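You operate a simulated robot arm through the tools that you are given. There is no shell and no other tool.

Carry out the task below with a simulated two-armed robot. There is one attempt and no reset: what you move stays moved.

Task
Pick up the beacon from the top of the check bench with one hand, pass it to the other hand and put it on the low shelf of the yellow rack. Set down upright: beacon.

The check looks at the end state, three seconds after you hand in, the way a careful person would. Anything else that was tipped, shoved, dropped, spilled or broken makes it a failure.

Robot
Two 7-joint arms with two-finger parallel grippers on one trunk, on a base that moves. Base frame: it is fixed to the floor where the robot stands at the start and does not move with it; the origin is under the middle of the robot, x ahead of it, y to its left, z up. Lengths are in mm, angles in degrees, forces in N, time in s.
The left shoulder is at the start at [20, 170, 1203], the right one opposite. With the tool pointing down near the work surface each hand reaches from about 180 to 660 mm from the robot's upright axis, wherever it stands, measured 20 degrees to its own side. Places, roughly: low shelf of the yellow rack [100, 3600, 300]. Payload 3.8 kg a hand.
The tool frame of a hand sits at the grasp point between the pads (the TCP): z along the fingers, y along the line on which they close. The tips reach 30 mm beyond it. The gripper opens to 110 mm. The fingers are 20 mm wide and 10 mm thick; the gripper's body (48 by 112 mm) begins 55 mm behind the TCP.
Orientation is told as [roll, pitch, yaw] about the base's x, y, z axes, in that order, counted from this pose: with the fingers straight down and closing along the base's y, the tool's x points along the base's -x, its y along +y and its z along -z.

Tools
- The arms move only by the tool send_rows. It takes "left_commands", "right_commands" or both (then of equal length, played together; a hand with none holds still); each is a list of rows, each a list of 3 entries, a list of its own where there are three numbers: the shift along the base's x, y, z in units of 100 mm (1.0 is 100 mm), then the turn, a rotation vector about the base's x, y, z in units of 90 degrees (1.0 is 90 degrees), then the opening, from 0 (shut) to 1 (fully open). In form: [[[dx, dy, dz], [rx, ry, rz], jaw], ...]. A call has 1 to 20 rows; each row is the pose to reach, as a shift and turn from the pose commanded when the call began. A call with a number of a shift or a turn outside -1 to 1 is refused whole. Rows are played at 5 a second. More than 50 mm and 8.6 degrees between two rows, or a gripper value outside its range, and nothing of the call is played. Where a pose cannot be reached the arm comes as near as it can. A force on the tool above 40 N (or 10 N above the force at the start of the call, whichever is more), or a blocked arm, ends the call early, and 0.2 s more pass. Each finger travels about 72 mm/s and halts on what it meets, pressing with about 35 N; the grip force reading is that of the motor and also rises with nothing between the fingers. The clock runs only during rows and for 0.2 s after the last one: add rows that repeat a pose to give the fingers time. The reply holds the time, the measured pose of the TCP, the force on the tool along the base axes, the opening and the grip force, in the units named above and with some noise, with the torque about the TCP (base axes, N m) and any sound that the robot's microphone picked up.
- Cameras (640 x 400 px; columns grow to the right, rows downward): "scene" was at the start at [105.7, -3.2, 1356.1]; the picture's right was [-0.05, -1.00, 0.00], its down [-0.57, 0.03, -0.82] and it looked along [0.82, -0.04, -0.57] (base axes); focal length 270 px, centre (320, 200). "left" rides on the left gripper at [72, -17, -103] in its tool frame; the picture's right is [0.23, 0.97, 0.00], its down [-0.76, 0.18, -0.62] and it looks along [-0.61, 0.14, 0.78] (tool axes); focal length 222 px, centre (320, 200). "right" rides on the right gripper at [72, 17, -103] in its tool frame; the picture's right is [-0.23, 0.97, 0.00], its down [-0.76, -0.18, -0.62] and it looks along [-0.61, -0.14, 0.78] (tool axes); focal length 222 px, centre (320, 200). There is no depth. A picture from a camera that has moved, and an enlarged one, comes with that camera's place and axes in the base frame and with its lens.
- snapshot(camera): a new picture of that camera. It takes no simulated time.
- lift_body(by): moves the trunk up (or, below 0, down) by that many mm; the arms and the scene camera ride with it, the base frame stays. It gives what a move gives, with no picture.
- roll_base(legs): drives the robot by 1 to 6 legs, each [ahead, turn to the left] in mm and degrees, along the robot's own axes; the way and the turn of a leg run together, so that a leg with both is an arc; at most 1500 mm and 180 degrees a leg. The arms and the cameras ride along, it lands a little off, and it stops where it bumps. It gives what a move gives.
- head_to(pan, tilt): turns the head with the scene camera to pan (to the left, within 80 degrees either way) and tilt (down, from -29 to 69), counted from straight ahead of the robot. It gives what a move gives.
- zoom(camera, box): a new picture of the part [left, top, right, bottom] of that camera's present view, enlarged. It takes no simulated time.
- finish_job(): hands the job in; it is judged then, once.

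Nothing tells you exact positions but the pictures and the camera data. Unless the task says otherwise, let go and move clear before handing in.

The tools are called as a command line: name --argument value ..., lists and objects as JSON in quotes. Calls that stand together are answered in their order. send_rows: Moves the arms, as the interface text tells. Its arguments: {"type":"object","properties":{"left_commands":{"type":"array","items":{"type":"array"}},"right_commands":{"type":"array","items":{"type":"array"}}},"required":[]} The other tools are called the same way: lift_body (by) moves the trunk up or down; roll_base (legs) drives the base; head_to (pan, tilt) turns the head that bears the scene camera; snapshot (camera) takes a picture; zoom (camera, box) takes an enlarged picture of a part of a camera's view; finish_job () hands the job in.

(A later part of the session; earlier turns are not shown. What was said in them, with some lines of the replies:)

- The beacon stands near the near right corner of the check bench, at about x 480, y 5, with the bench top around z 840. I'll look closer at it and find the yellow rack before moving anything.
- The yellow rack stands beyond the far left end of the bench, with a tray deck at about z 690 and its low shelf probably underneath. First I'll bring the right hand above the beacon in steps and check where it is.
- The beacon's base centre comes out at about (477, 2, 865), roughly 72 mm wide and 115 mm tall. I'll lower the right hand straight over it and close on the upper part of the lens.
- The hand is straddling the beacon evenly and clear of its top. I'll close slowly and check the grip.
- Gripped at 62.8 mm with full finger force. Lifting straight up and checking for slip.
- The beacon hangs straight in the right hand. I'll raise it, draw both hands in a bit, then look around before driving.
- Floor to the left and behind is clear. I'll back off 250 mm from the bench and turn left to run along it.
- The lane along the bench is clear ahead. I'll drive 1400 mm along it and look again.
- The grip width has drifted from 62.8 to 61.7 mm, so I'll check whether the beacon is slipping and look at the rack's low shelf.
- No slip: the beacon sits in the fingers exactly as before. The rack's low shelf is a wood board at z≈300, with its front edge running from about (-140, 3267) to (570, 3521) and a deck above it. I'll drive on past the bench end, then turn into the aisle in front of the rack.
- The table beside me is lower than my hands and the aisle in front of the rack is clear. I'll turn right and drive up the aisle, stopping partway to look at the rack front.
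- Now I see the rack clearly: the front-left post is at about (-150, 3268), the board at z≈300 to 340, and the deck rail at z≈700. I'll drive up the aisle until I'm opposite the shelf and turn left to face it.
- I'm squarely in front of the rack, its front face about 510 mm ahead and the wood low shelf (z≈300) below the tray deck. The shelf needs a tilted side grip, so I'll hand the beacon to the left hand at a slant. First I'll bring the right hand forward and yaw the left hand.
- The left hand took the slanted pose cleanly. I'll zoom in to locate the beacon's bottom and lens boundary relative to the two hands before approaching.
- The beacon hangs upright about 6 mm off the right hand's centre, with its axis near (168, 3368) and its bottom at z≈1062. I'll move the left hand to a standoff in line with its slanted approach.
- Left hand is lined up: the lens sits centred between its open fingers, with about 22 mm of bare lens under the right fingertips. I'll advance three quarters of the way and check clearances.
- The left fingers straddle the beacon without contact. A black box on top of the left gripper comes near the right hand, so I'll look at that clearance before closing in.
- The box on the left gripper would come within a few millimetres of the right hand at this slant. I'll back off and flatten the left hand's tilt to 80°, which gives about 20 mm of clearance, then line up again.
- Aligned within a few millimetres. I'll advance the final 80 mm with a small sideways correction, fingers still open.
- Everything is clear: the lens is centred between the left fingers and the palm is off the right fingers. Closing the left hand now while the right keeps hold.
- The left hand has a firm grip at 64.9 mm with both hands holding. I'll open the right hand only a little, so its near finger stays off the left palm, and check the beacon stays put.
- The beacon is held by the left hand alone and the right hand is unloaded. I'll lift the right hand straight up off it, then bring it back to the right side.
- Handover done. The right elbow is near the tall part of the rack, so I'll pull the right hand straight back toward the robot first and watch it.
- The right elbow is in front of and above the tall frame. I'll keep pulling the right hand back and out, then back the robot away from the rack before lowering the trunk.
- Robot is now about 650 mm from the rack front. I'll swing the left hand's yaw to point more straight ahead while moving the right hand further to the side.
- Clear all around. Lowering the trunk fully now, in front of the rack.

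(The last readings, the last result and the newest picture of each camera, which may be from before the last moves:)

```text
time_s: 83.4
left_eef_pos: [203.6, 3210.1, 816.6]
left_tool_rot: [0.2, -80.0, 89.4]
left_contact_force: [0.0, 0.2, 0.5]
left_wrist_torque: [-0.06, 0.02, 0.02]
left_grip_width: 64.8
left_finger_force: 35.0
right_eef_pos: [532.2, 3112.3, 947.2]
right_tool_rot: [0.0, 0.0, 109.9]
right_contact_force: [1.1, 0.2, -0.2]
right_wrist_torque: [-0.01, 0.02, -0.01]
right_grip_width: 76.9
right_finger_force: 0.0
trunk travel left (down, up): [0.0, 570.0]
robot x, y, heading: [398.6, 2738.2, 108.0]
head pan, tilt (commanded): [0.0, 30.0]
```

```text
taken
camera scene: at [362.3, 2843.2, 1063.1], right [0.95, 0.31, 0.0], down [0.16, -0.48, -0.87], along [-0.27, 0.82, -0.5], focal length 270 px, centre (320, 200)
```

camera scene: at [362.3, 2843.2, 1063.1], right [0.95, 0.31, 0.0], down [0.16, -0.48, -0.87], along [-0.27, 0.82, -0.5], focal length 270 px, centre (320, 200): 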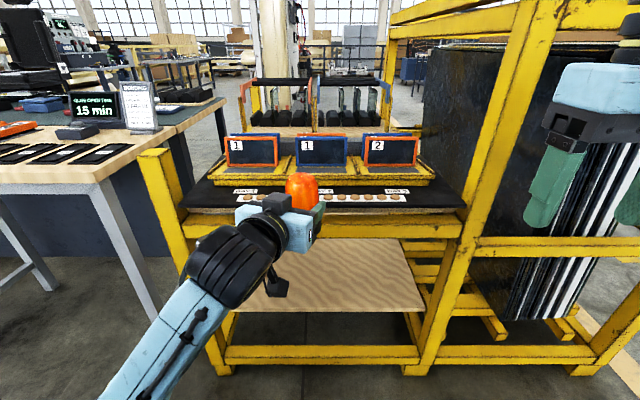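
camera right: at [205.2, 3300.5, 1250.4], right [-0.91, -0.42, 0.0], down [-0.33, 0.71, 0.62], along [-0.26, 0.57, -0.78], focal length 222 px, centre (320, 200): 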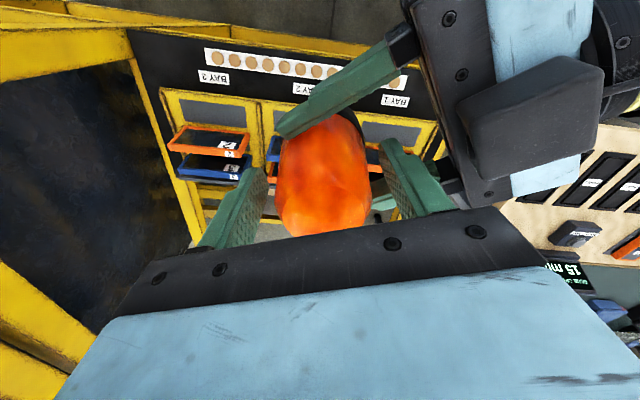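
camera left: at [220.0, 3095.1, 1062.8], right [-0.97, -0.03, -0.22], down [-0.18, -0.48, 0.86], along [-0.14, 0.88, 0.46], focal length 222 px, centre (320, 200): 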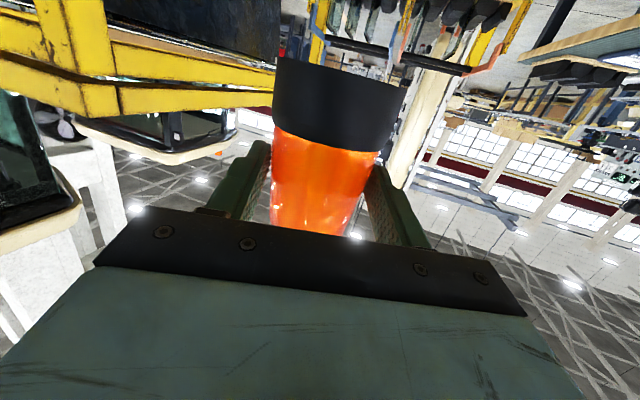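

zoom --camera "scene" --box '[190, 180, 470, 390]'

```text
1.90 times, centred on (330, 285) of scene
camera zoom: at [362.3, 2843.2, 1063.1], right [0.95, 0.31, 0.0], down [0.16, -0.48, -0.87], along [-0.27, 0.82, -0.5], focal length 514 px, centre (301, 38)
```

zoom: 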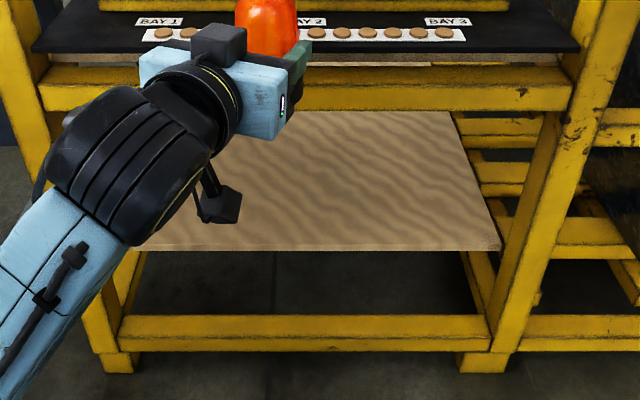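

The board's front edge is about 700 mm ahead, just behind the posts, with its top somewhere at z 300 to 340. I'll lower the left hand step by step in front of the rack and use its view to pin the board height down.

send_rows --left_commands '[[[0, 0, -0.25], [0, 0, 0], 0.2], [[0, 0, -0.5], [0, 0, 0], 0.2], [[0, 0, -0.75], [0, 0, 0], 0.2], [[0, 0, -1.0], [0, 0, 0], 0.2], [[0, 0, -1.0], [0, 0, 0], 0.2]]'

send_rows --left_commands '[[[0, 0, -0.25], [0, 0, 0], 0.2], [[0, 0, -0.5], [0, 0, 0], 0.2], [[0, 0, -0.75], [0, 0, 0], 0.2], [[0, 0, -1.0], [0, 0, 0], 0.2], [[0, 0, -1.0], [0, 0, 0], 0.2]]'

snapshot --camera "scene"

snapshot --camera "left"

```text
time_s: 84.6
left_eef_pos: [205.7, 3207.4, 715.8]
left_tool_rot: [0.3, -79.9, 89.3]
left_contact_force: [-0.5, 0.2, 0.1]
left_wrist_torque: [-0.06, 0.03, 0.0]
left_grip_width: 64.4
left_finger_force: 35.0
right_eef_pos: [531.6, 3112.3, 946.6]
right_tool_rot: [-0.2, 0.1, 110.0]
right_contact_force: [-0.4, 0.4, 1.2]
right_wrist_torque: [0.0, -0.02, -0.02]
right_grip_width: 76.7
right_finger_force: 0.1
trunk travel left (down, up): [0.0, 570.0]
robot x, y, heading: [401.1, 2734.6, 108.1]
head pan, tilt (commanded): [0.0, 30.0]
```

```text
time_s: 85.8
left_eef_pos: [205.3, 3209.9, 615.2]
left_tool_rot: [0.3, -80.0, 89.2]
left_contact_force: [-0.1, 0.9, 0.0]
left_wrist_torque: [-0.07, 0.01, 0.0]
left_grip_width: 64.6
left_finger_force: 34.9
right_eef_pos: [531.6, 3112.9, 946.7]
right_tool_rot: [0.0, 0.1, 110.0]
right_contact_force: [-0.8, -0.4, -0.5]
right_wrist_torque: [-0.01, -0.02, -0.02]
right_grip_width: 77.0
right_finger_force: 0.0
trunk travel left (down, up): [0.0, 570.0]
robot x, y, heading: [397.3, 2735.3, 108.2]
head pan, tilt (commanded): [0.0, 30.0]
```

```text
taken
camera scene: at [362.3, 2843.2, 1063.2], right [0.95, 0.31, 0.0], down [0.15, -0.48, -0.87], along [-0.27, 0.82, -0.5], focal length 270 px, centre (320, 200)
```

scene: 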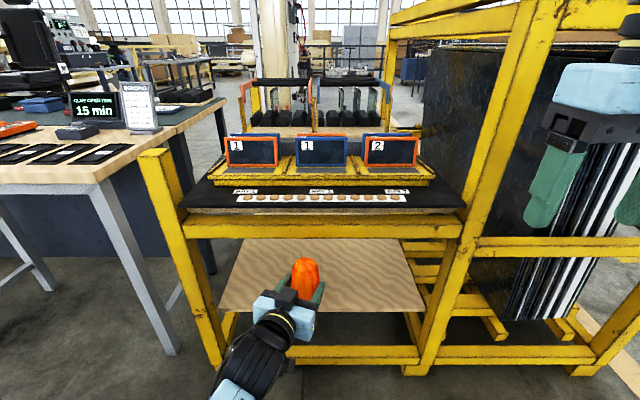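

```text
taken
camera left: at [221.4, 3094.8, 563.1], right [-0.97, -0.03, -0.22], down [-0.18, -0.48, 0.86], along [-0.13, 0.88, 0.46], focal length 222 px, centre (320, 200)
```

left: 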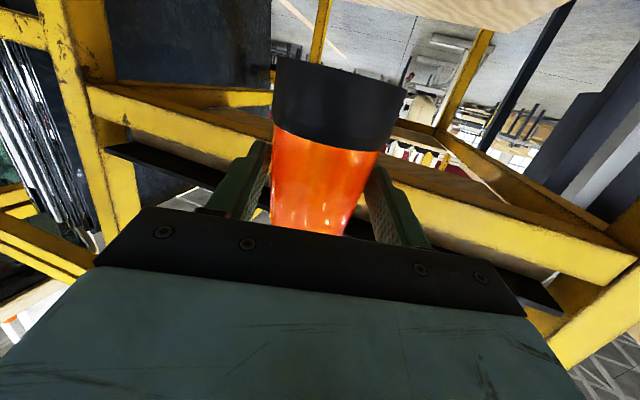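

send_rows --left_commands '[[[0, 0, -0.25], [0, 0, 0], 0.2], [[0, 0, -0.5], [0, 0, 0], 0.2], [[0, 0, -0.75], [0, 0, 0], 0.2], [[0, 0, -1.0], [0, 0, 0], 0.2], [[0, 0, -1.0], [0, 0, 0], 0.2]]'

send_rows --left_commands '[[[0, 0, -0.25], [0, 0, 0], 0.2], [[0, 0, -0.5], [0, 0, 0], 0.2], [[0, 0, -0.75], [0, 0, 0], 0.2], [[0, 0, -0.95], [0, 0, 0], 0.2], [[0, 0, -0.95], [0, 0, 0], 0.2]]'

snapshot --camera "scene"

snapshot --camera "left"

```text
time_s: 87.0
left_eef_pos: [203.8, 3210.4, 516.7]
left_tool_rot: [0.2, -80.0, 89.4]
left_contact_force: [0.2, -0.2, 0.1]
left_wrist_torque: [-0.03, -0.03, 0.05]
left_grip_width: 64.2
left_finger_force: 35.0
right_eef_pos: [531.3, 3112.5, 946.6]
right_tool_rot: [0.0, 0.0, 110.1]
right_contact_force: [-0.5, 0.9, 0.1]
right_wrist_torque: [0.03, -0.01, 0.01]
right_grip_width: 77.0
right_finger_force: 0.0
trunk travel left (down, up): [0.0, 570.0]
robot x, y, heading: [399.0, 2734.4, 107.8]
head pan, tilt (commanded): [0.0, 30.0]
```

```text
time_s: 88.2
left_eef_pos: [203.3, 3209.4, 423.5]
left_tool_rot: [0.3, -80.2, 89.3]
left_contact_force: [0.4, -0.4, 0.5]
left_wrist_torque: [-0.07, 0.0, -0.03]
left_grip_width: 64.7
left_finger_force: 35.6
right_eef_pos: [532.0, 3112.6, 947.3]
right_tool_rot: [0.0, 0.1, 110.1]
right_contact_force: [-0.8, 0.5, 0.1]
right_wrist_torque: [0.02, 0.0, 0.0]
right_grip_width: 77.2
right_finger_force: 0.0
trunk travel left (down, up): [0.0, 570.0]
robot x, y, heading: [397.3, 2737.5, 108.1]
head pan, tilt (commanded): [0.0, 30.0]
```

```text
taken
camera scene: at [362.3, 2843.2, 1063.2], right [0.95, 0.31, 0.0], down [0.15, -0.48, -0.87], along [-0.27, 0.82, -0.5], focal length 270 px, centre (320, 200)
```

scene: 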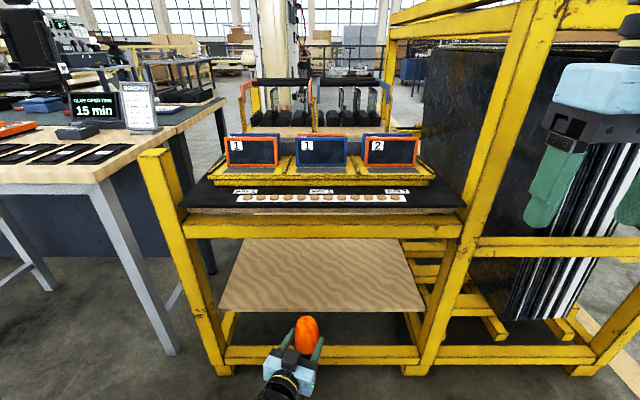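

```text
taken
camera left: at [219.5, 3094.3, 369.3], right [-0.97, -0.03, -0.22], down [-0.18, -0.48, 0.86], along [-0.13, 0.88, 0.46], focal length 222 px, centre (320, 200)
```

left: 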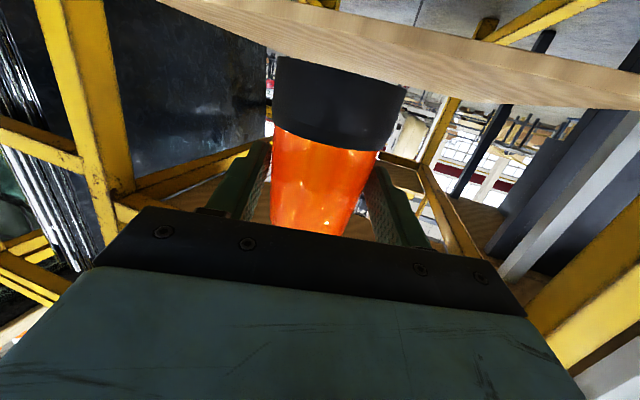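

zoom --camera "left" --box '[200, 0, 640, 200]'

zoom --camera "scene" --box '[190, 220, 470, 400]'

```text
1.45 times, centred on (420, 100) of left
camera zoom: at [219.5, 3094.3, 369.3], right [-0.97, -0.03, -0.22], down [-0.18, -0.48, 0.86], along [-0.13, 0.88, 0.46], focal length 323 px, centre (174, 346)
```

zoom: 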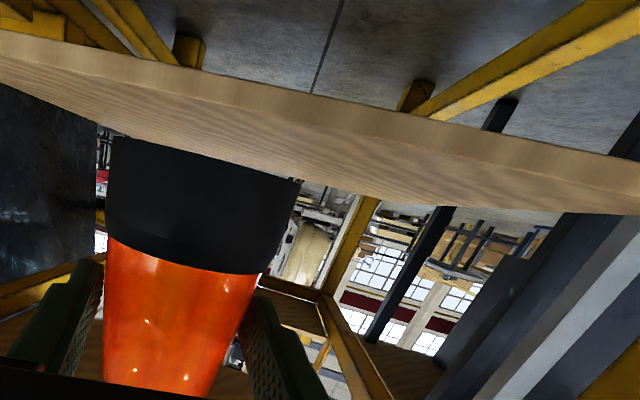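

```text
2.22 times, centred on (330, 310) of scene
camera zoom: at [362.3, 2843.2, 1063.2], right [0.95, 0.31, 0.0], down [0.15, -0.48, -0.87], along [-0.27, 0.82, -0.5], focal length 600 px, centre (298, -44)
```

zoom: 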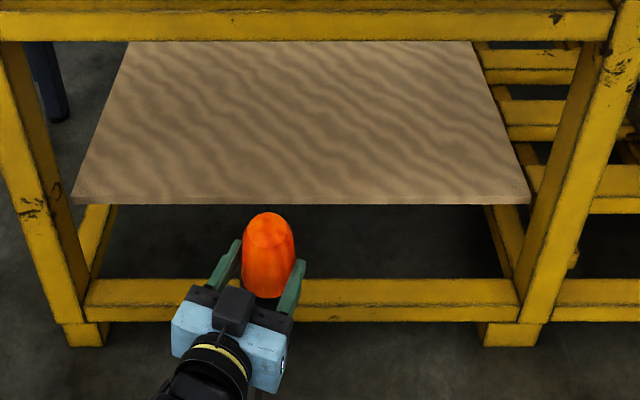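

From the two views the board top is at about z 312 and its front edge about 172 mm beyond the beacon axis; the beacon bottom is at about 370. I'll tuck the right hand back, then drive forward 190 mm so the beacon enters under the deck.

send_rows --right_commands '[[[0.07, -0.22, 0.1], [0, 0, 0], 0.7], [[0.14, -0.44, 0.2], [0, 0, 0], 0.7], [[0.22, -0.67, 0.3], [0, 0, 0], 0.7], [[0.22, -0.67, 0.3], [0, 0, 0], 0.7]]'

roll_base --legs '[[120, 0]]'

snapshot --camera "scene"

snapshot --camera "left"

```text
time_s: 89.2
left_eef_pos: [203.1, 3209.4, 421.9]
left_tool_rot: [0.2, -80.1, 89.5]
left_contact_force: [0.8, -0.3, 0.0]
left_wrist_torque: [-0.05, 0.03, 0.03]
left_grip_width: 64.4
left_finger_force: 34.8
right_eef_pos: [553.2, 3045.0, 977.9]
right_tool_rot: [0.1, 0.2, 110.0]
right_contact_force: [0.3, 0.2, 0.7]
right_wrist_torque: [0.02, -0.03, -0.01]
right_grip_width: 76.8
right_finger_force: 0.0
trunk travel left (down, up): [0.0, 570.0]
robot x, y, heading: [398.1, 2734.9, 108.2]
head pan, tilt (commanded): [0.0, 30.0]
```

```text
time_s: 90.4
left_eef_pos: [165.6, 3324.0, 422.6]
left_tool_rot: [0.1, -80.0, 89.4]
left_contact_force: [0.8, 0.2, -0.2]
left_wrist_torque: [-0.05, -0.03, -0.01]
left_grip_width: 64.2
left_finger_force: 34.8
right_eef_pos: [515.2, 3158.9, 976.7]
right_tool_rot: [0.0, -0.1, 109.9]
right_contact_force: [-0.4, 0.4, -0.1]
right_wrist_torque: [-0.02, 0.01, 0.03]
right_grip_width: 76.9
right_finger_force: 0.1
trunk travel left (down, up): [0.0, 570.0]
robot x, y, heading: [365.2, 2852.3, 108.3]
head pan, tilt (commanded): [0.0, 30.0]
```

```text
taken
camera scene: at [325.0, 2957.8, 1063.1], right [0.95, 0.31, 0.0], down [0.15, -0.48, -0.87], along [-0.27, 0.82, -0.5], focal length 270 px, centre (320, 200)
```

scene: 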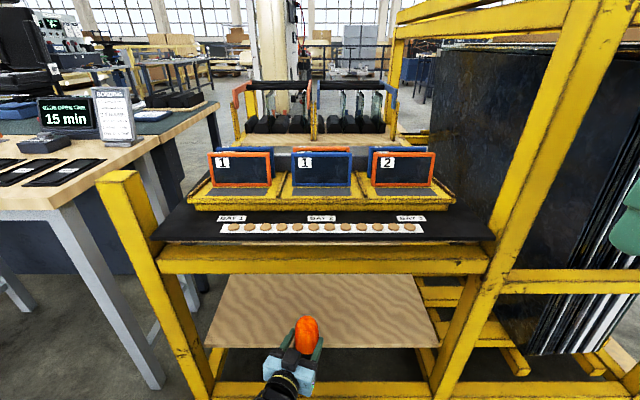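

```text
taken
camera left: at [182.4, 3208.6, 369.3], right [-0.97, -0.03, -0.22], down [-0.18, -0.48, 0.86], along [-0.13, 0.88, 0.46], focal length 222 px, centre (320, 200)
```

left: 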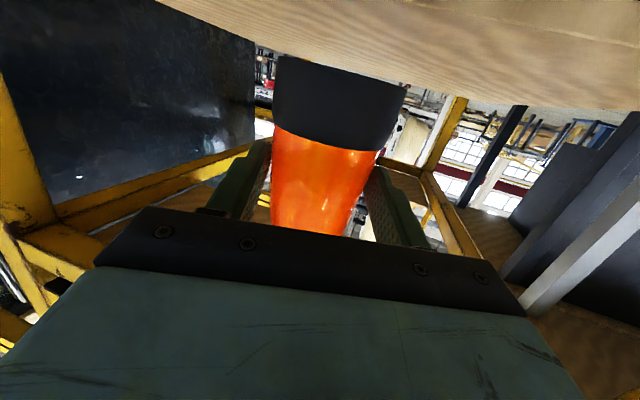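

zoom --camera "scene" --box '[190, 250, 450, 400]'

zoom --camera "left" --box '[200, 0, 640, 200]'

```text
2.46 times, centred on (320, 325) of scene
camera zoom: at [325.0, 2957.8, 1063.1], right [0.95, 0.31, 0.0], down [0.15, -0.48, -0.87], along [-0.27, 0.82, -0.5], focal length 664 px, centre (320, -108)
```

zoom: 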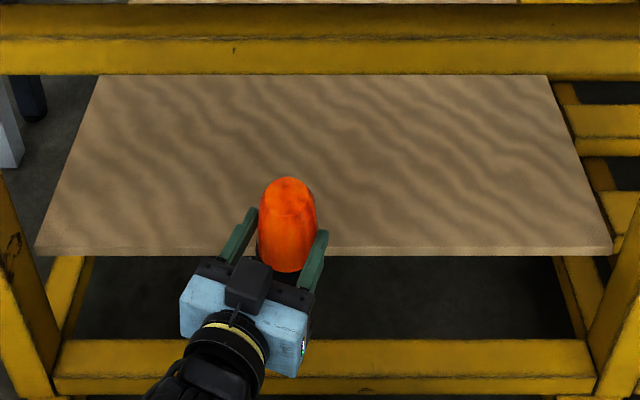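

```text
1.45 times, centred on (420, 100) of left
camera zoom: at [182.4, 3208.6, 369.3], right [-0.97, -0.03, -0.22], down [-0.18, -0.48, 0.86], along [-0.13, 0.88, 0.46], focal length 323 px, centre (174, 346)
```

zoom: 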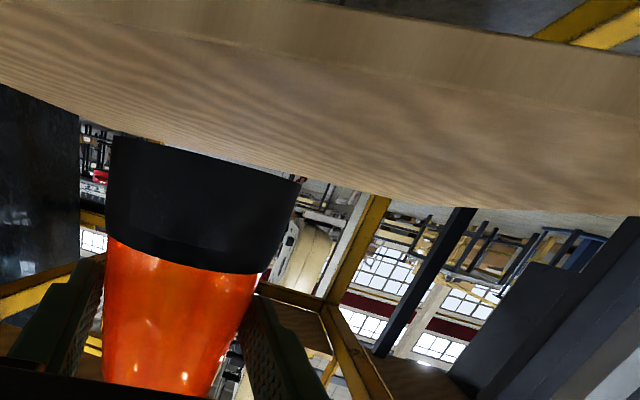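

Board top confirmed at z≈311, front edge about 50 mm beyond the beacon axis. The beacon bottom is ~58 mm above the board, so I'll drive another 100 mm straight in.

roll_base --legs '[[100, 0]]'

head_to --pan 5 --tilt 45

snapshot --camera "scene"

snapshot --camera "left"

```text
time_s: 91.6
left_eef_pos: [134.7, 3417.8, 421.8]
left_tool_rot: [0.3, -79.9, 89.4]
left_contact_force: [0.0, 0.3, -0.4]
left_wrist_torque: [-0.07, -0.01, 0.01]
left_grip_width: 64.4
left_finger_force: 35.2
right_eef_pos: [484.9, 3254.3, 977.3]
right_tool_rot: [0.1, 0.0, 110.1]
right_contact_force: [-0.1, 0.1, -0.1]
right_wrist_torque: [0.0, 0.02, 0.01]
right_grip_width: 76.9
right_finger_force: 0.0
trunk travel left (down, up): [0.0, 570.0]
robot x, y, heading: [330.9, 2947.7, 108.1]
head pan, tilt (commanded): [0.0, 30.0]
```

```text
time_s: 92.3
left_eef_pos: [134.1, 3419.5, 420.7]
left_tool_rot: [0.3, -80.0, 89.4]
left_contact_force: [0.7, 0.5, 0.4]
left_wrist_torque: [-0.06, 0.01, 0.01]
left_grip_width: 64.3
left_finger_force: 35.2
right_eef_pos: [484.9, 3253.9, 978.3]
right_tool_rot: [0.0, 0.0, 110.1]
right_contact_force: [-0.3, -0.8, -0.4]
right_wrist_torque: [0.03, 0.02, -0.02]
right_grip_width: 77.0
right_finger_force: 0.0
trunk travel left (down, up): [0.0, 570.0]
robot x, y, heading: [336.5, 2941.6, 108.0]
head pan, tilt (commanded): [5.0, 45.0]
```

```text
taken
camera scene: at [290.4, 3040.6, 1040.6], right [0.92, 0.39, 0.0], down [0.28, -0.65, -0.71], along [-0.28, 0.65, -0.71], focal length 270 px, centre (320, 200)
```

scene: 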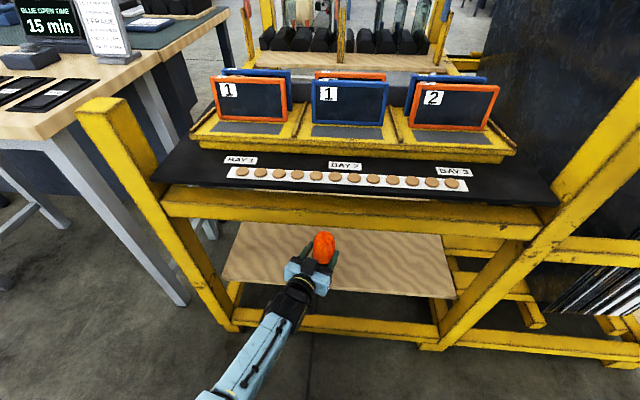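

```text
taken
camera left: at [151.3, 3302.1, 369.1], right [-0.97, -0.03, -0.22], down [-0.18, -0.48, 0.86], along [-0.14, 0.88, 0.46], focal length 222 px, centre (320, 200)
```

left: 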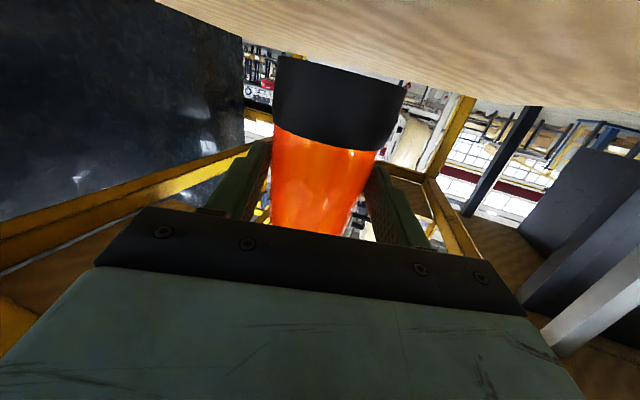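

The beacon is now over the board, its axis about 50 mm in from the front edge. I'll reach 30 mm further in, then lower to just above the board.

send_rows --left_commands '[[[-0.05, 0.14, 0], [0, 0, 0], 0.2], [[-0.093, 0.285, 0], [0, 0, 0], 0.2], [[-0.093, 0.285, -0.1], [0, 0, 0], 0.2], [[-0.093, 0.285, -0.2], [0, 0, 0], 0.2], [[-0.093, 0.285, -0.3], [0, 0, 0], 0.2], [[-0.093, 0.285, -0.38], [0, 0, 0], 0.2], [[-0.093, 0.285, -0.38], [0, 0, 0], 0.2]]'

snapshot --camera "left"

zoom --camera "scene" --box '[230, 190, 430, 330]'

```text
time_s: 93.9
left_eef_pos: [124.4, 3446.1, 383.4]
left_tool_rot: [0.3, -80.0, 89.3]
left_contact_force: [0.2, 0.5, 0.4]
left_wrist_torque: [0.0, 0.01, -0.01]
left_grip_width: 64.3
left_finger_force: 34.7
right_eef_pos: [483.8, 3255.0, 976.4]
right_tool_rot: [0.0, 0.0, 110.1]
right_contact_force: [0.6, -0.1, -0.4]
right_wrist_torque: [0.01, -0.04, 0.0]
right_grip_width: 77.0
right_finger_force: 0.1
trunk travel left (down, up): [0.0, 570.0]
robot x, y, heading: [332.5, 2944.1, 108.3]
head pan, tilt (commanded): [5.0, 45.0]
```

```text
taken
camera left: at [141.9, 3330.3, 331.2], right [-0.97, -0.03, -0.22], down [-0.18, -0.48, 0.86], along [-0.14, 0.88, 0.46], focal length 222 px, centre (320, 200)
```

left: 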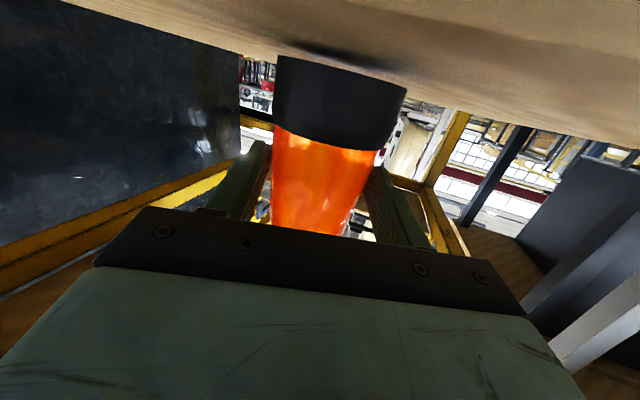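

```text
2.86 times, centred on (330, 260) of scene
camera zoom: at [290.4, 3040.6, 1040.5], right [0.92, 0.39, 0.0], down [0.28, -0.65, -0.71], along [-0.28, 0.65, -0.71], focal length 771 px, centre (291, 29)
```

zoom: 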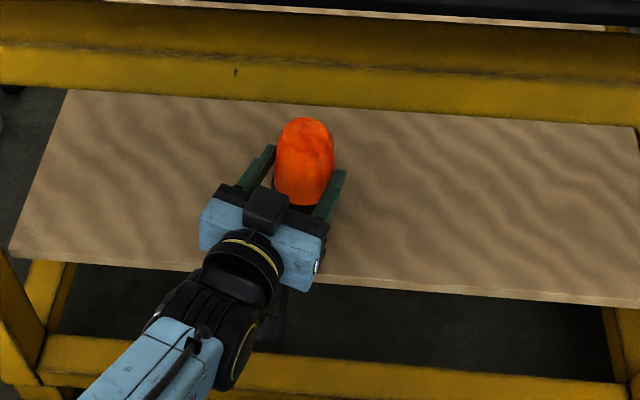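

The gap between the beacon and the board is about 19 mm and shrinking as expected. Lowering gently now, watching for contact.

send_rows --left_commands '[[[0, 0, -0.05], [0, 0, 0], 0.2], [[0, 0, -0.1], [0, 0, 0], 0.2], [[0, 0, -0.1], [0, 0, 0], 0.2]]'

zoom --camera "left" --box '[220, 0, 460, 150]'

```text
time_s: 94.7
left_eef_pos: [124.8, 3447.9, 377.0]
left_tool_rot: [0.4, -80.3, 89.2]
left_contact_force: [0.2, -0.6, 11.7]
left_wrist_torque: [-0.2, -0.03, 0.03]
left_grip_width: 64.5
left_finger_force: 35.2
right_eef_pos: [483.5, 3254.1, 977.3]
right_tool_rot: [0.0, 0.1, 110.0]
right_contact_force: [1.9, 0.7, 1.3]
right_wrist_torque: [0.01, -0.03, -0.04]
right_grip_width: 77.0
right_finger_force: 0.0
trunk travel left (down, up): [0.0, 570.0]
robot x, y, heading: [331.8, 2942.4, 107.6]
head pan, tilt (commanded): [5.0, 45.0]
```

```text
2.67 times, centred on (340, 75) of left
camera zoom: at [141.4, 3332.2, 323.5], right [-0.97, -0.03, -0.22], down [-0.18, -0.49, 0.85], along [-0.14, 0.87, 0.47], focal length 592 px, centre (267, 533)
```

zoom: 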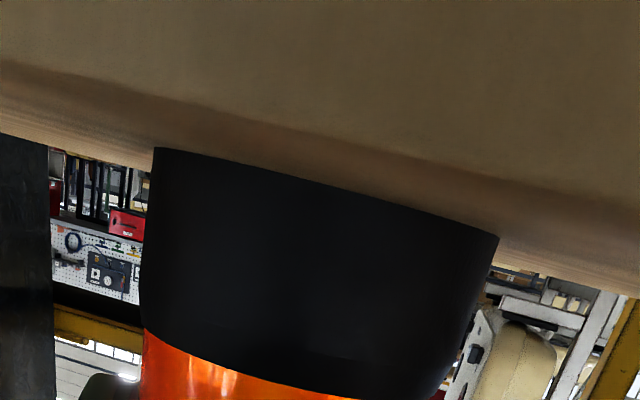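

Contact: about 12 N upward, and the torque shows it's the robot-side edge of the base touching first, so the beacon leans very slightly toward me. I'll ease the pressure and level it by about 2°.

send_rows --left_commands '[[[0, 0, 0.03], [0, 0, 0], 0.2], [[0, 0, 0.03], [-0.011, 0, 0], 0.2], [[0, 0, 0.03], [-0.022, 0, 0], 0.2], [[0, 0, 0.03], [-0.022, 0, 0], 0.2]]'

zoom --camera "scene" --box '[270, 210, 390, 300]'

```text
time_s: 95.7
left_eef_pos: [125.4, 3446.7, 379.5]
left_tool_rot: [0.5, -78.3, 89.4]
left_contact_force: [-0.7, 5.0, 9.9]
left_wrist_torque: [0.93, 0.05, 0.05]
left_grip_width: 64.1
left_finger_force: 34.9
right_eef_pos: [485.0, 3254.4, 976.9]
right_tool_rot: [0.0, 0.1, 110.1]
right_contact_force: [0.6, 0.7, -0.1]
right_wrist_torque: [-0.01, 0.01, 0.01]
right_grip_width: 77.1
right_finger_force: 0.2
trunk travel left (down, up): [0.0, 570.0]
robot x, y, heading: [330.6, 2943.3, 108.1]
head pan, tilt (commanded): [5.0, 45.0]
```

```text
4.44 times, centred on (330, 255) of scene
camera zoom: at [290.7, 3039.9, 1040.7], right [0.92, 0.39, 0.0], down [0.28, -0.65, -0.71], along [-0.28, 0.65, -0.71], focal length 1199 px, centre (276, -44)
```

zoom: 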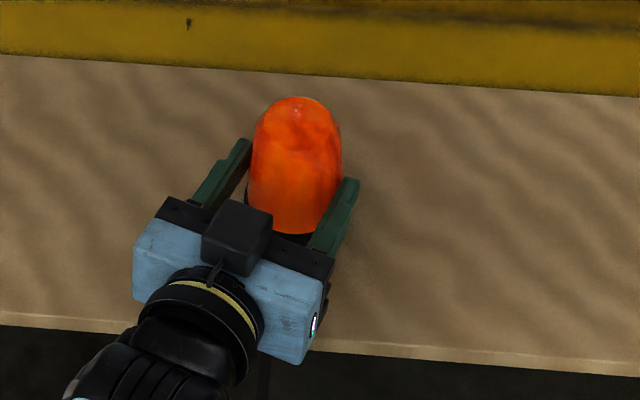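

Now the far edge touches first, so level is in between. I'll turn back about 1° and ease up slightly.

send_rows --left_commands '[[[0, 0, 0.01], [0.005, 0, 0], 0.2], [[0, 0, 0.01], [0.011, 0, 0], 0.2], [[0, 0, 0.01], [0.011, 0, 0], 0.2]]'

```text
time_s: 96.5
left_eef_pos: [126.0, 3445.5, 378.9]
left_tool_rot: [0.3, -79.0, 89.3]
left_contact_force: [-2.6, 2.1, 7.6]
left_wrist_torque: [0.62, 0.14, 0.18]
left_grip_width: 64.3
left_finger_force: 34.9
right_eef_pos: [485.1, 3253.9, 978.6]
right_tool_rot: [0.0, 0.0, 110.1]
right_contact_force: [0.1, 0.8, -0.5]
right_wrist_torque: [0.01, -0.01, -0.01]
right_grip_width: 77.0
right_finger_force: 0.0
trunk travel left (down, up): [0.0, 570.0]
robot x, y, heading: [327.9, 2943.9, 107.9]
head pan, tilt (commanded): [5.0, 45.0]
```

send_rows --left_commands '[[[0, 0, -0.005], [0.004, 0, 0], 0.2], [[0, 0, -0.01], [0.008, 0, 0], 0.2], [[0, 0, -0.01], [0.008, 0, 0], 0.2]]'

```text
time_s: 97.3
left_eef_pos: [125.2, 3445.3, 377.7]
left_tool_rot: [0.2, -79.8, 89.4]
left_contact_force: [-2.4, -3.7, 12.4]
left_wrist_torque: [0.45, 0.11, 0.09]
left_grip_width: 64.3
left_finger_force: 35.1
right_eef_pos: [484.7, 3252.4, 977.8]
right_tool_rot: [0.0, 0.0, 110.1]
right_contact_force: [0.9, 0.2, 0.2]
right_wrist_torque: [0.0, 0.0, -0.01]
right_grip_width: 77.0
right_finger_force: 0.0
trunk travel left (down, up): [0.0, 570.0]
robot x, y, heading: [336.7, 2944.3, 108.1]
head pan, tilt (commanded): [5.0, 45.0]
```

The beacon is level to within about a degree and seated on the board. I'll ease the downward pressure before opening the fingers.

send_rows --left_commands '[[[0, 0, 0.015], [0, 0, 0], 0.2], [[0, 0, 0.025], [0, 0, 0], 0.2], [[0, 0, 0.025], [0, 0, 0], 0.2]]'

zoom --camera "left" --box '[220, 0, 460, 150]'

```text
time_s: 98.1
left_eef_pos: [126.0, 3444.8, 378.5]
left_tool_rot: [0.1, -79.5, 89.5]
left_contact_force: [0.0, -0.3, 0.0]
left_wrist_torque: [0.08, -0.06, -0.05]
left_grip_width: 64.4
left_finger_force: 34.3
right_eef_pos: [484.0, 3253.8, 976.7]
right_tool_rot: [-0.1, 0.0, 110.0]
right_contact_force: [-0.6, 0.0, -0.2]
right_wrist_torque: [0.01, 0.02, -0.03]
right_grip_width: 77.0
right_finger_force: 0.0
trunk travel left (down, up): [0.0, 570.0]
robot x, y, heading: [328.2, 2945.7, 108.1]
head pan, tilt (commanded): [5.0, 45.0]
```

```text
2.67 times, centred on (340, 75) of left
camera zoom: at [142.1, 3329.1, 325.9], right [-0.97, -0.03, -0.22], down [-0.18, -0.47, 0.86], along [-0.14, 0.88, 0.45], focal length 592 px, centre (267, 533)
```

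zoom: 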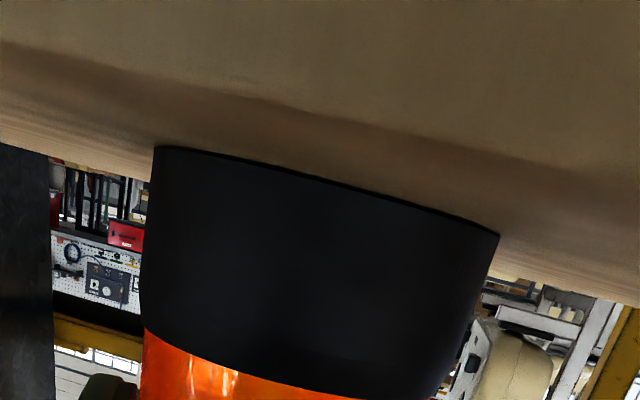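

Pressure is off and the base sits within a millimetre of the board. Opening the left hand gradually.

send_rows --left_commands '[[[0, 0, -0.01], [0, 0, 0], 0.2], [[0, 0, -0.01], [0, 0, 0], 0.58], [[0, 0, -0.01], [0, 0, 0], 0.61], [[0, 0, -0.01], [0, 0, 0], 0.66], [[0, 0, -0.01], [0, 0, 0], 0.75], [[0, 0, -0.01], [0, 0, 0], 0.9], [[0, 0, -0.01], [0, 0, 0], 1.0], [[0, 0, -0.01], [0, 0, 0], 1.0]]'

snapshot --camera "left"

zoom --camera "scene" --box '[270, 210, 390, 300]'

```text
time_s: 99.9
left_eef_pos: [126.3, 3446.4, 378.2]
left_tool_rot: [0.2, -79.7, 89.5]
left_contact_force: [0.1, 0.0, -0.4]
left_wrist_torque: [-0.03, 0.01, -0.01]
left_grip_width: 110.1
left_finger_force: 0.0
right_eef_pos: [484.0, 3255.3, 976.7]
right_tool_rot: [0.1, -0.1, 110.1]
right_contact_force: [0.2, 0.1, 0.0]
right_wrist_torque: [-0.02, -0.03, 0.04]
right_grip_width: 77.1
right_finger_force: 0.1
trunk travel left (down, up): [0.0, 570.0]
robot x, y, heading: [332.5, 2943.7, 108.1]
head pan, tilt (commanded): [5.0, 45.0]
```

```text
taken
camera left: at [141.9, 3330.1, 326.0], right [-0.97, -0.03, -0.22], down [-0.18, -0.48, 0.86], along [-0.14, 0.88, 0.46], focal length 222 px, centre (320, 200)
```

left: 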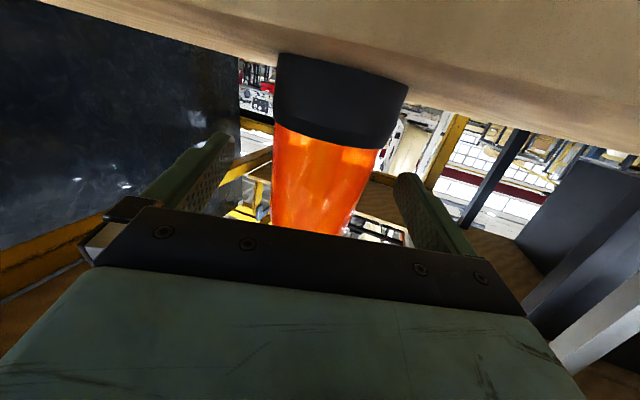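

```text
4.44 times, centred on (330, 255) of scene
camera zoom: at [290.5, 3040.4, 1040.6], right [0.92, 0.39, 0.0], down [0.28, -0.65, -0.71], along [-0.28, 0.65, -0.71], focal length 1199 px, centre (276, -44)
```

zoom: 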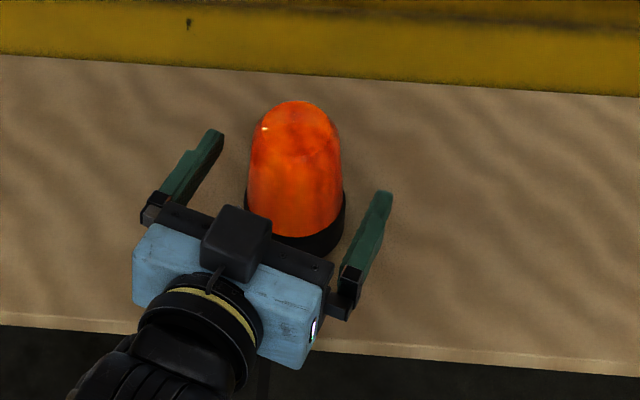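

The beacon stands upright on the low shelf, both fingers clear of it. I'll withdraw the left hand straight back along its own axis.

send_rows --left_commands '[[[0, -0.25, 0.04], [0, 0, 0], 1], [[0, -0.5, 0.085], [0, 0, 0], 1], [[-0.01, -0.75, 0.13], [0, 0, 0], 1], [[-0.01, -0.98, 0.17], [0, 0, 0], 1], [[-0.01, -0.98, 0.17], [0, 0, 0], 1]]'

snapshot --camera "left"

snapshot --camera "scene"

```text
time_s: 101.1
left_eef_pos: [125.0, 3348.2, 396.8]
left_tool_rot: [0.2, -79.7, 89.3]
left_contact_force: [0.5, 0.1, 0.1]
left_wrist_torque: [-0.03, 0.01, 0.02]
left_grip_width: 110.1
left_finger_force: 0.0
right_eef_pos: [484.9, 3253.9, 976.2]
right_tool_rot: [0.0, 0.0, 110.1]
right_contact_force: [-0.4, 0.7, -0.6]
right_wrist_torque: [0.0, -0.02, -0.01]
right_grip_width: 77.1
right_finger_force: 0.0
trunk travel left (down, up): [0.0, 570.0]
robot x, y, heading: [330.5, 2944.2, 108.3]
head pan, tilt (commanded): [5.0, 45.0]
```

```text
taken
camera left: at [141.3, 3232.3, 344.8], right [-0.97, -0.03, -0.22], down [-0.18, -0.48, 0.86], along [-0.14, 0.88, 0.46], focal length 222 px, centre (320, 200)
```

left: 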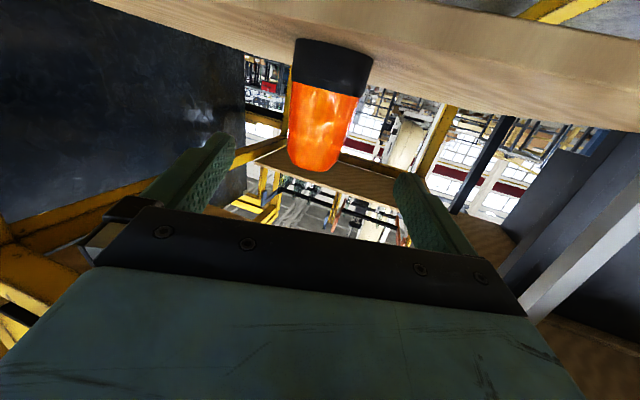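

```text
taken
camera scene: at [290.5, 3040.4, 1040.6], right [0.92, 0.39, 0.0], down [0.28, -0.65, -0.71], along [-0.28, 0.65, -0.71], focal length 270 px, centre (320, 200)
```

scene: 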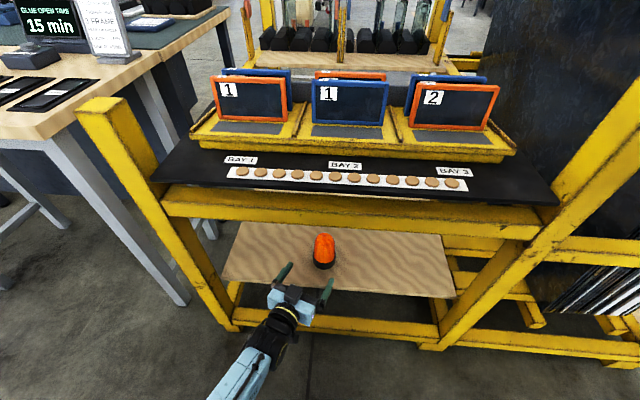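

The beacon stands upright and free on the board. I'll back the robot off about 200 mm so both arms are well clear, then take a last look.

roll_base --legs '[[-200, 0]]'

head_to --pan 5 --tilt 32

snapshot --camera "scene"

zoom --camera "scene" --box '[220, 200, 440, 340]'

snapshot --camera "left"

```text
time_s: 102.8
left_eef_pos: [187.8, 3156.4, 397.2]
left_tool_rot: [0.1, -79.7, 89.3]
left_contact_force: [-0.1, -0.7, -0.3]
left_wrist_torque: [0.03, -0.01, 0.01]
left_grip_width: 110.2
left_finger_force: 0.0
right_eef_pos: [547.6, 3062.6, 976.9]
right_tool_rot: [0.0, -0.1, 110.0]
right_contact_force: [-0.7, 0.3, -0.2]
right_wrist_torque: [-0.03, 0.0, -0.01]
right_grip_width: 76.8
right_finger_force: 0.1
trunk travel left (down, up): [0.0, 570.0]
robot x, y, heading: [392.4, 2753.5, 108.1]
head pan, tilt (commanded): [5.0, 45.0]
```

```text
time_s: 103.5
left_eef_pos: [188.0, 3157.0, 397.3]
left_tool_rot: [0.2, -79.8, 89.3]
left_contact_force: [-0.4, -0.4, -0.8]
left_wrist_torque: [-0.03, 0.01, -0.01]
left_grip_width: 110.1
left_finger_force: 0.1
right_eef_pos: [546.3, 3061.4, 976.6]
right_tool_rot: [0.0, 0.0, 110.1]
right_contact_force: [-0.4, -0.5, 0.8]
right_wrist_torque: [-0.03, 0.02, -0.03]
right_grip_width: 76.9
right_finger_force: 0.0
trunk travel left (down, up): [0.0, 570.0]
robot x, y, heading: [393.8, 2755.2, 108.1]
head pan, tilt (commanded): [5.0, 32.0]
```

```text
taken
camera scene: at [349.9, 2856.2, 1060.0], right [0.92, 0.39, 0.0], down [0.21, -0.49, -0.85], along [-0.33, 0.78, -0.53], focal length 270 px, centre (320, 200)
```

scene: 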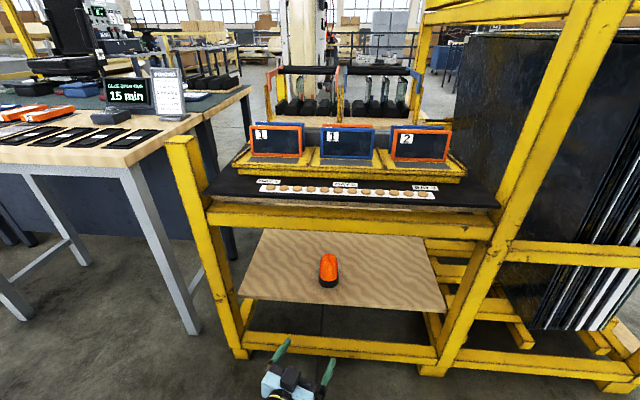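

```text
2.86 times, centred on (330, 270) of scene
camera zoom: at [349.9, 2856.2, 1060.0], right [0.92, 0.39, 0.0], down [0.21, -0.49, -0.85], along [-0.33, 0.78, -0.53], focal length 771 px, centre (291, 0)
```

zoom: 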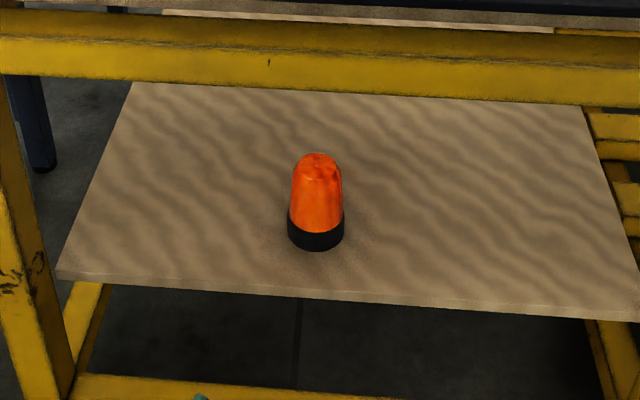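

```text
taken
camera left: at [204.2, 3041.1, 344.7], right [-0.97, -0.03, -0.22], down [-0.18, -0.48, 0.86], along [-0.13, 0.88, 0.46], focal length 222 px, centre (320, 200)
```

left: 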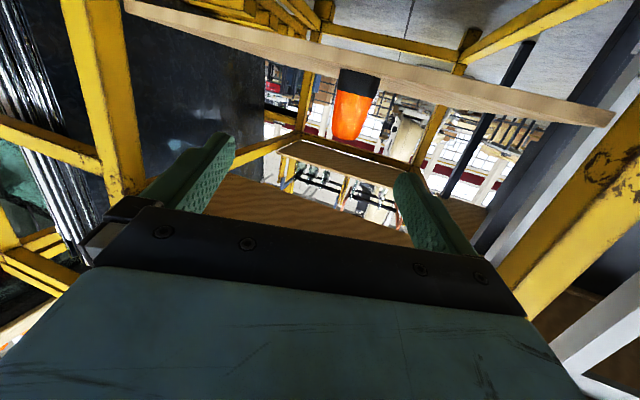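

The beacon stands upright on the low shelf of the yellow rack, well inside the board's edge. Both hands are empty and clear, and nothing else has moved. I'm handing the job in.

finish_job

```text
The job is handed in.
```

The beacon is standing upright on the low shelf of the yellow rack, about 75 mm in from the board's front edge. I handed the job in, but I don't have the checker's result.

- **Pick-up and handover:** the right hand lifted it from the check bench, and I passed it to the left hand in front of the rack. It showed no visible slip in either hand.
- **Setting down:** the left hand lowered it until it touched the board, then levelled it to within about a degree before letting go.
- **End state:** both hands are empty and clear of the rack, and the robot is backed off from it. Nothing else on the bench, the nearby table or the rack looked moved in the pictures, and I saw no sign of an unplanned contact.
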